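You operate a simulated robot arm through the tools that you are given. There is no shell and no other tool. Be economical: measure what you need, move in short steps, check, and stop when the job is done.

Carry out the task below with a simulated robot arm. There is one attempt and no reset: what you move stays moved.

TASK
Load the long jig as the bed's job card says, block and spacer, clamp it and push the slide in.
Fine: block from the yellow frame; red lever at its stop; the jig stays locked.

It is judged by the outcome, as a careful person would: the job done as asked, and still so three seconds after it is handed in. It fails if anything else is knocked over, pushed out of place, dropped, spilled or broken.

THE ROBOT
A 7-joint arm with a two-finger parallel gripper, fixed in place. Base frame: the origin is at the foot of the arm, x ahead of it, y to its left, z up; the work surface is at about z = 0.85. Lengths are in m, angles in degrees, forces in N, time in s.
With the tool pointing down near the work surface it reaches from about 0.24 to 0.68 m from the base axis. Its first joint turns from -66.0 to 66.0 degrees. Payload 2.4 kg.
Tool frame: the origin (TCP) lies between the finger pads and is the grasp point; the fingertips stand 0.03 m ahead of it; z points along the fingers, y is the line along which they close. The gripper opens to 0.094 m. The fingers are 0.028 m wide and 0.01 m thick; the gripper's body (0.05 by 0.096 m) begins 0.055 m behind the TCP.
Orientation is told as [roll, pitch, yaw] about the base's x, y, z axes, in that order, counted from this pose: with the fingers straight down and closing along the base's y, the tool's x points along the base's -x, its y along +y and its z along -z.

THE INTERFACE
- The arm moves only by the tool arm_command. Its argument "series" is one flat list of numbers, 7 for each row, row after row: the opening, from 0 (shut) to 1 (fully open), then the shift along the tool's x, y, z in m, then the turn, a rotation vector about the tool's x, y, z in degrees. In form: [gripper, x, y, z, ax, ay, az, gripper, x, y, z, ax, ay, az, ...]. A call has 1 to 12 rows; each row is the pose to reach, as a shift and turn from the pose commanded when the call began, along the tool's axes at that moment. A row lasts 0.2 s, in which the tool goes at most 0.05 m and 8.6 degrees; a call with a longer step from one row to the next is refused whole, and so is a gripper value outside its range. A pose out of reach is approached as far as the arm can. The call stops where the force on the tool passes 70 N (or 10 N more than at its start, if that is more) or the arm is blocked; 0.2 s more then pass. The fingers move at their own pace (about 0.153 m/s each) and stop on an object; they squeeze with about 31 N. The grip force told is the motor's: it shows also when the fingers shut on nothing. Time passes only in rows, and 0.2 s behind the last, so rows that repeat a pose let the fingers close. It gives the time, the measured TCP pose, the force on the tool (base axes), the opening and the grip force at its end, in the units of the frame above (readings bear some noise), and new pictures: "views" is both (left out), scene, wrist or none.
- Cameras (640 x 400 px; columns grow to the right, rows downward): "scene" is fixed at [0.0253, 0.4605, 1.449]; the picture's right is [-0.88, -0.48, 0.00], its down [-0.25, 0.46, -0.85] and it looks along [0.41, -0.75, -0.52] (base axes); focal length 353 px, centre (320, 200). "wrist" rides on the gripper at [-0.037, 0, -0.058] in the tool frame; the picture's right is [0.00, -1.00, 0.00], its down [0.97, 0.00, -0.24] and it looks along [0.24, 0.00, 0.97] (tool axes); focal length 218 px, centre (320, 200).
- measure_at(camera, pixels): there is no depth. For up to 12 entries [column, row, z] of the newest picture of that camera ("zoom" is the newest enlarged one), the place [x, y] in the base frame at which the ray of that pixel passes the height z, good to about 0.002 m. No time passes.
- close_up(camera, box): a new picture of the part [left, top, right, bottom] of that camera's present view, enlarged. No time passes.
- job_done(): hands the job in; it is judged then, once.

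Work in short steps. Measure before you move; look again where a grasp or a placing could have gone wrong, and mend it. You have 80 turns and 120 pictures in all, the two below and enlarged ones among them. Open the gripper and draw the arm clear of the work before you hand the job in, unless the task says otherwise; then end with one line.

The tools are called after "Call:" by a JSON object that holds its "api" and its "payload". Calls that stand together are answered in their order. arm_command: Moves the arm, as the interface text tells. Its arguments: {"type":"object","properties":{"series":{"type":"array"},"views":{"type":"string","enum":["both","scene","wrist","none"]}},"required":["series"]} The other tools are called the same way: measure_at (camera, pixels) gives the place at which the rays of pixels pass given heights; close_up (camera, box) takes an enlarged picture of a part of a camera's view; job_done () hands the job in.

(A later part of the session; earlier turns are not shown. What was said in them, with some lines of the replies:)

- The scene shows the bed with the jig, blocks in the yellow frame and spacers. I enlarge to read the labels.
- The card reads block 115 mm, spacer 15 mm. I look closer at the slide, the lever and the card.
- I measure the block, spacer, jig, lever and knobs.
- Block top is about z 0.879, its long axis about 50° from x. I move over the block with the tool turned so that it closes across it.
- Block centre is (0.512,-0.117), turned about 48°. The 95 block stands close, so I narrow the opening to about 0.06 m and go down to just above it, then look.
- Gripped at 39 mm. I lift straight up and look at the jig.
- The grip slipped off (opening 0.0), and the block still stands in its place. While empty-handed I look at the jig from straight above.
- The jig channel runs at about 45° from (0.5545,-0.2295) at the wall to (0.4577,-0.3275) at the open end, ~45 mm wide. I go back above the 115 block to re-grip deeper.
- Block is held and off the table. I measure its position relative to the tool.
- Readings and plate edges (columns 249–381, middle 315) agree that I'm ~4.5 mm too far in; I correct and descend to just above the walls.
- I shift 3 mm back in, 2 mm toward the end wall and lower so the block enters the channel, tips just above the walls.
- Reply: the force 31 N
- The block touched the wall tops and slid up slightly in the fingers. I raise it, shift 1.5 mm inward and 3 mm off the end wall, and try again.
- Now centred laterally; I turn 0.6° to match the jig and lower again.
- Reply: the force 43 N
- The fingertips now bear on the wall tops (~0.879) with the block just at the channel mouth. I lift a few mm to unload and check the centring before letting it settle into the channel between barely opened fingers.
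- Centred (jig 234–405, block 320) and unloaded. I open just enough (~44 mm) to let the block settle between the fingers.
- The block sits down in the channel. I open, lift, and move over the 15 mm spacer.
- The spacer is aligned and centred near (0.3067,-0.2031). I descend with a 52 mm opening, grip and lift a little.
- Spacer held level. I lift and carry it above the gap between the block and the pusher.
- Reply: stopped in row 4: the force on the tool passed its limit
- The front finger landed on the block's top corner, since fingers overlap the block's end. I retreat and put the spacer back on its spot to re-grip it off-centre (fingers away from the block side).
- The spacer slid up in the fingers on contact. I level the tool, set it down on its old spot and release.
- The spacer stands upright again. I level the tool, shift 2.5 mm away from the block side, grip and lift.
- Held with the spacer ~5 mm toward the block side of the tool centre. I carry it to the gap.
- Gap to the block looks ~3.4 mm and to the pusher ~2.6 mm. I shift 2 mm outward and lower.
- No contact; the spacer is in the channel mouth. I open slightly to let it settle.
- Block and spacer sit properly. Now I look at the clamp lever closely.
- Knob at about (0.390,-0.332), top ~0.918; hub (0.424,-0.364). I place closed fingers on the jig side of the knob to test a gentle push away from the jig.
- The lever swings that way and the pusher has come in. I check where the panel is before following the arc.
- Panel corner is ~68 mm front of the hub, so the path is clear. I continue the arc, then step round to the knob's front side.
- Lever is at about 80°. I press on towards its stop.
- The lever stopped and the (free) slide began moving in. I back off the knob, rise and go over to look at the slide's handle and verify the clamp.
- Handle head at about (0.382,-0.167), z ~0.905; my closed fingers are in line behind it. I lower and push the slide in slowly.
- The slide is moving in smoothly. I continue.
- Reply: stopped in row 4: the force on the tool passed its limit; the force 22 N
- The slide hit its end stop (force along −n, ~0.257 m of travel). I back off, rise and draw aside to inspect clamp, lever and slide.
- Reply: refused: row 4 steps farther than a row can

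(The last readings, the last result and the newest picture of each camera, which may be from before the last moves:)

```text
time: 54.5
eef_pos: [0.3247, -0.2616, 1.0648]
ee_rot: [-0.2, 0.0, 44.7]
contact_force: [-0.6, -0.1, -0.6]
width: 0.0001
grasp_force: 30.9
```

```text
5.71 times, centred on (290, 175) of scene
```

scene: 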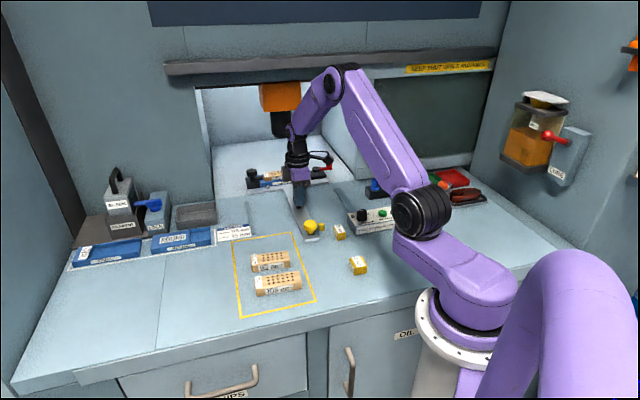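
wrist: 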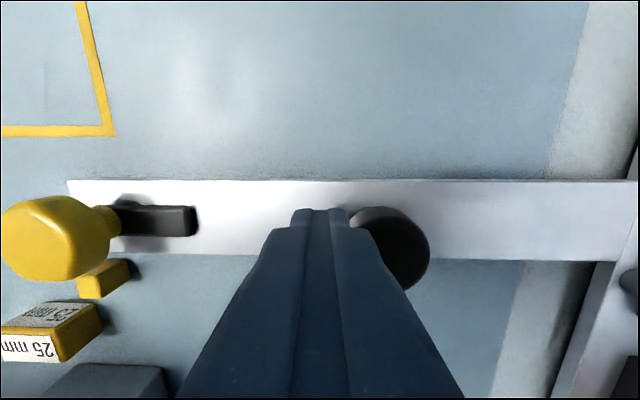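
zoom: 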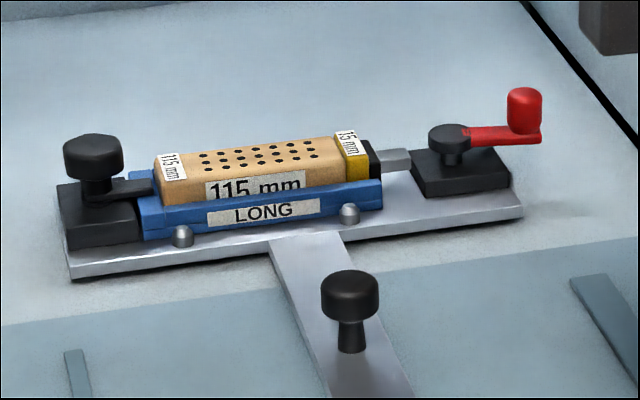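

Call:
{"api": "close_up", "payload": {"camera": "scene", "box": [285, 150, 335, 182]}}

Call:
{"api": "close_up", "payload": {"camera": "scene", "box": [243, 155, 293, 187]}}

```text
12.50 times, centred on (310, 166) of scene
```

zoom: 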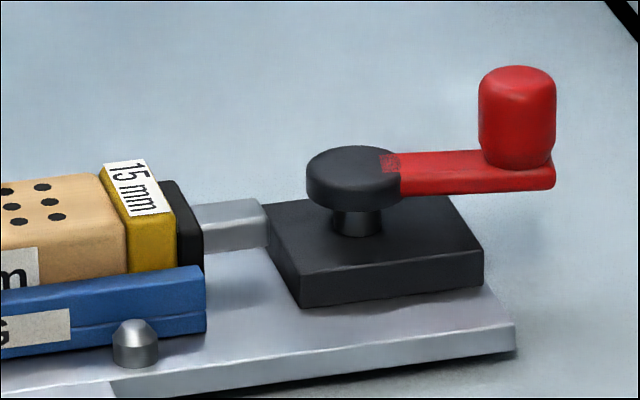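

```text
12.50 times, centred on (268, 171) of scene
```

zoom: 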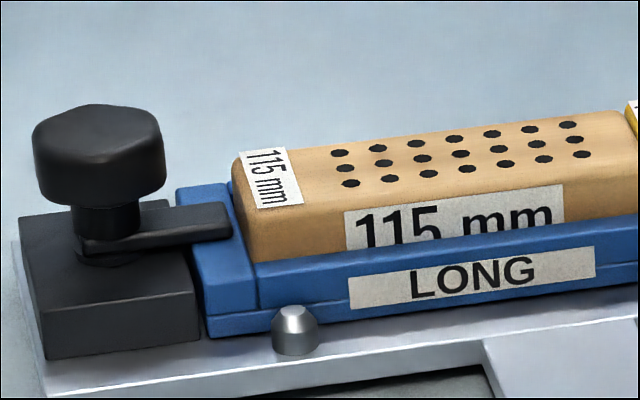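

Block, spacer and pusher are tight together, the lever lies along the jig axis at its stop, the jig lock is untouched and the slide hasn't sprung back. I open the gripper, rise clear and take a last look.

Call:
{"api": "arm_command", "payload": {"series": [1, 0, 0, -0.03, 0, 0, 0, 1, 0, 0, -0.06, 0, 0, 0, 1, 0, 0, -0.1, 0, 0, 0, 1, 0, 0, -0.1, 0, 0, 0]}}

Call:
{"api": "close_up", "payload": {"camera": "scene", "box": [220, 130, 400, 310]}}

```text
time: 55.5
eef_pos: [0.3253, -0.2604, 1.1626]
ee_rot: [-0.2, 0.0, 44.7]
contact_force: [-0.5, 0.3, 0.6]
width: 0.0943
grasp_force: 0.0
```

scene: 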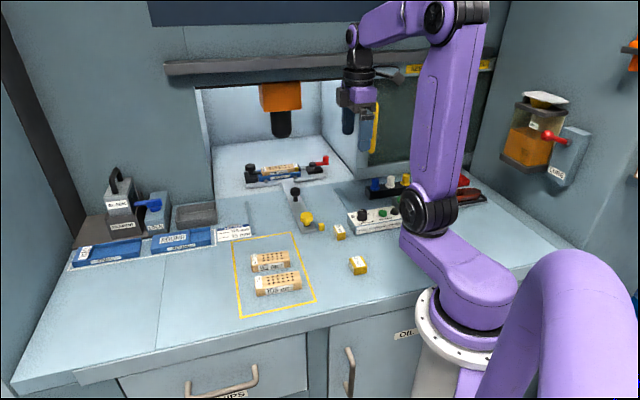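
wrist: 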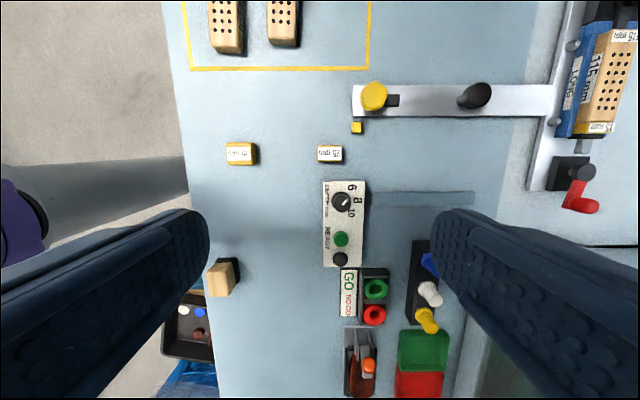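

```text
2.22 times, centred on (310, 220) of scene
```

zoom: 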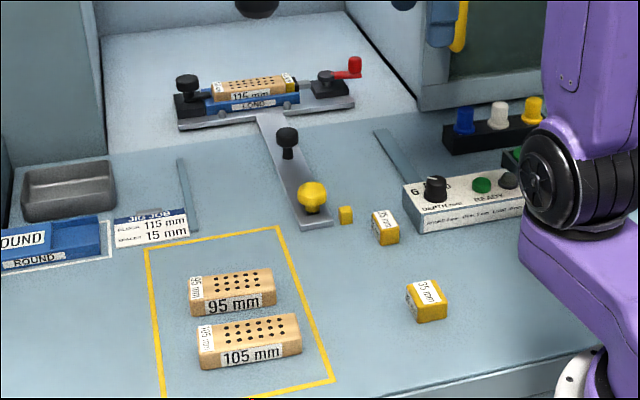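

The 115 mm block and 15 mm spacer sit in the long jig, and everything else is where it was. I hand in.

Call:
{"api": "job_done", "payload": {}}

```text
The job is handed in.
```

The long jig holds the 115 mm block from the yellow frame and the 15 mm spacer, clamped with the slide pushed in to its end stop and the jig lock untouched. I judged the red lever to be at its stop by sight and because pushing it further only moved the slide.
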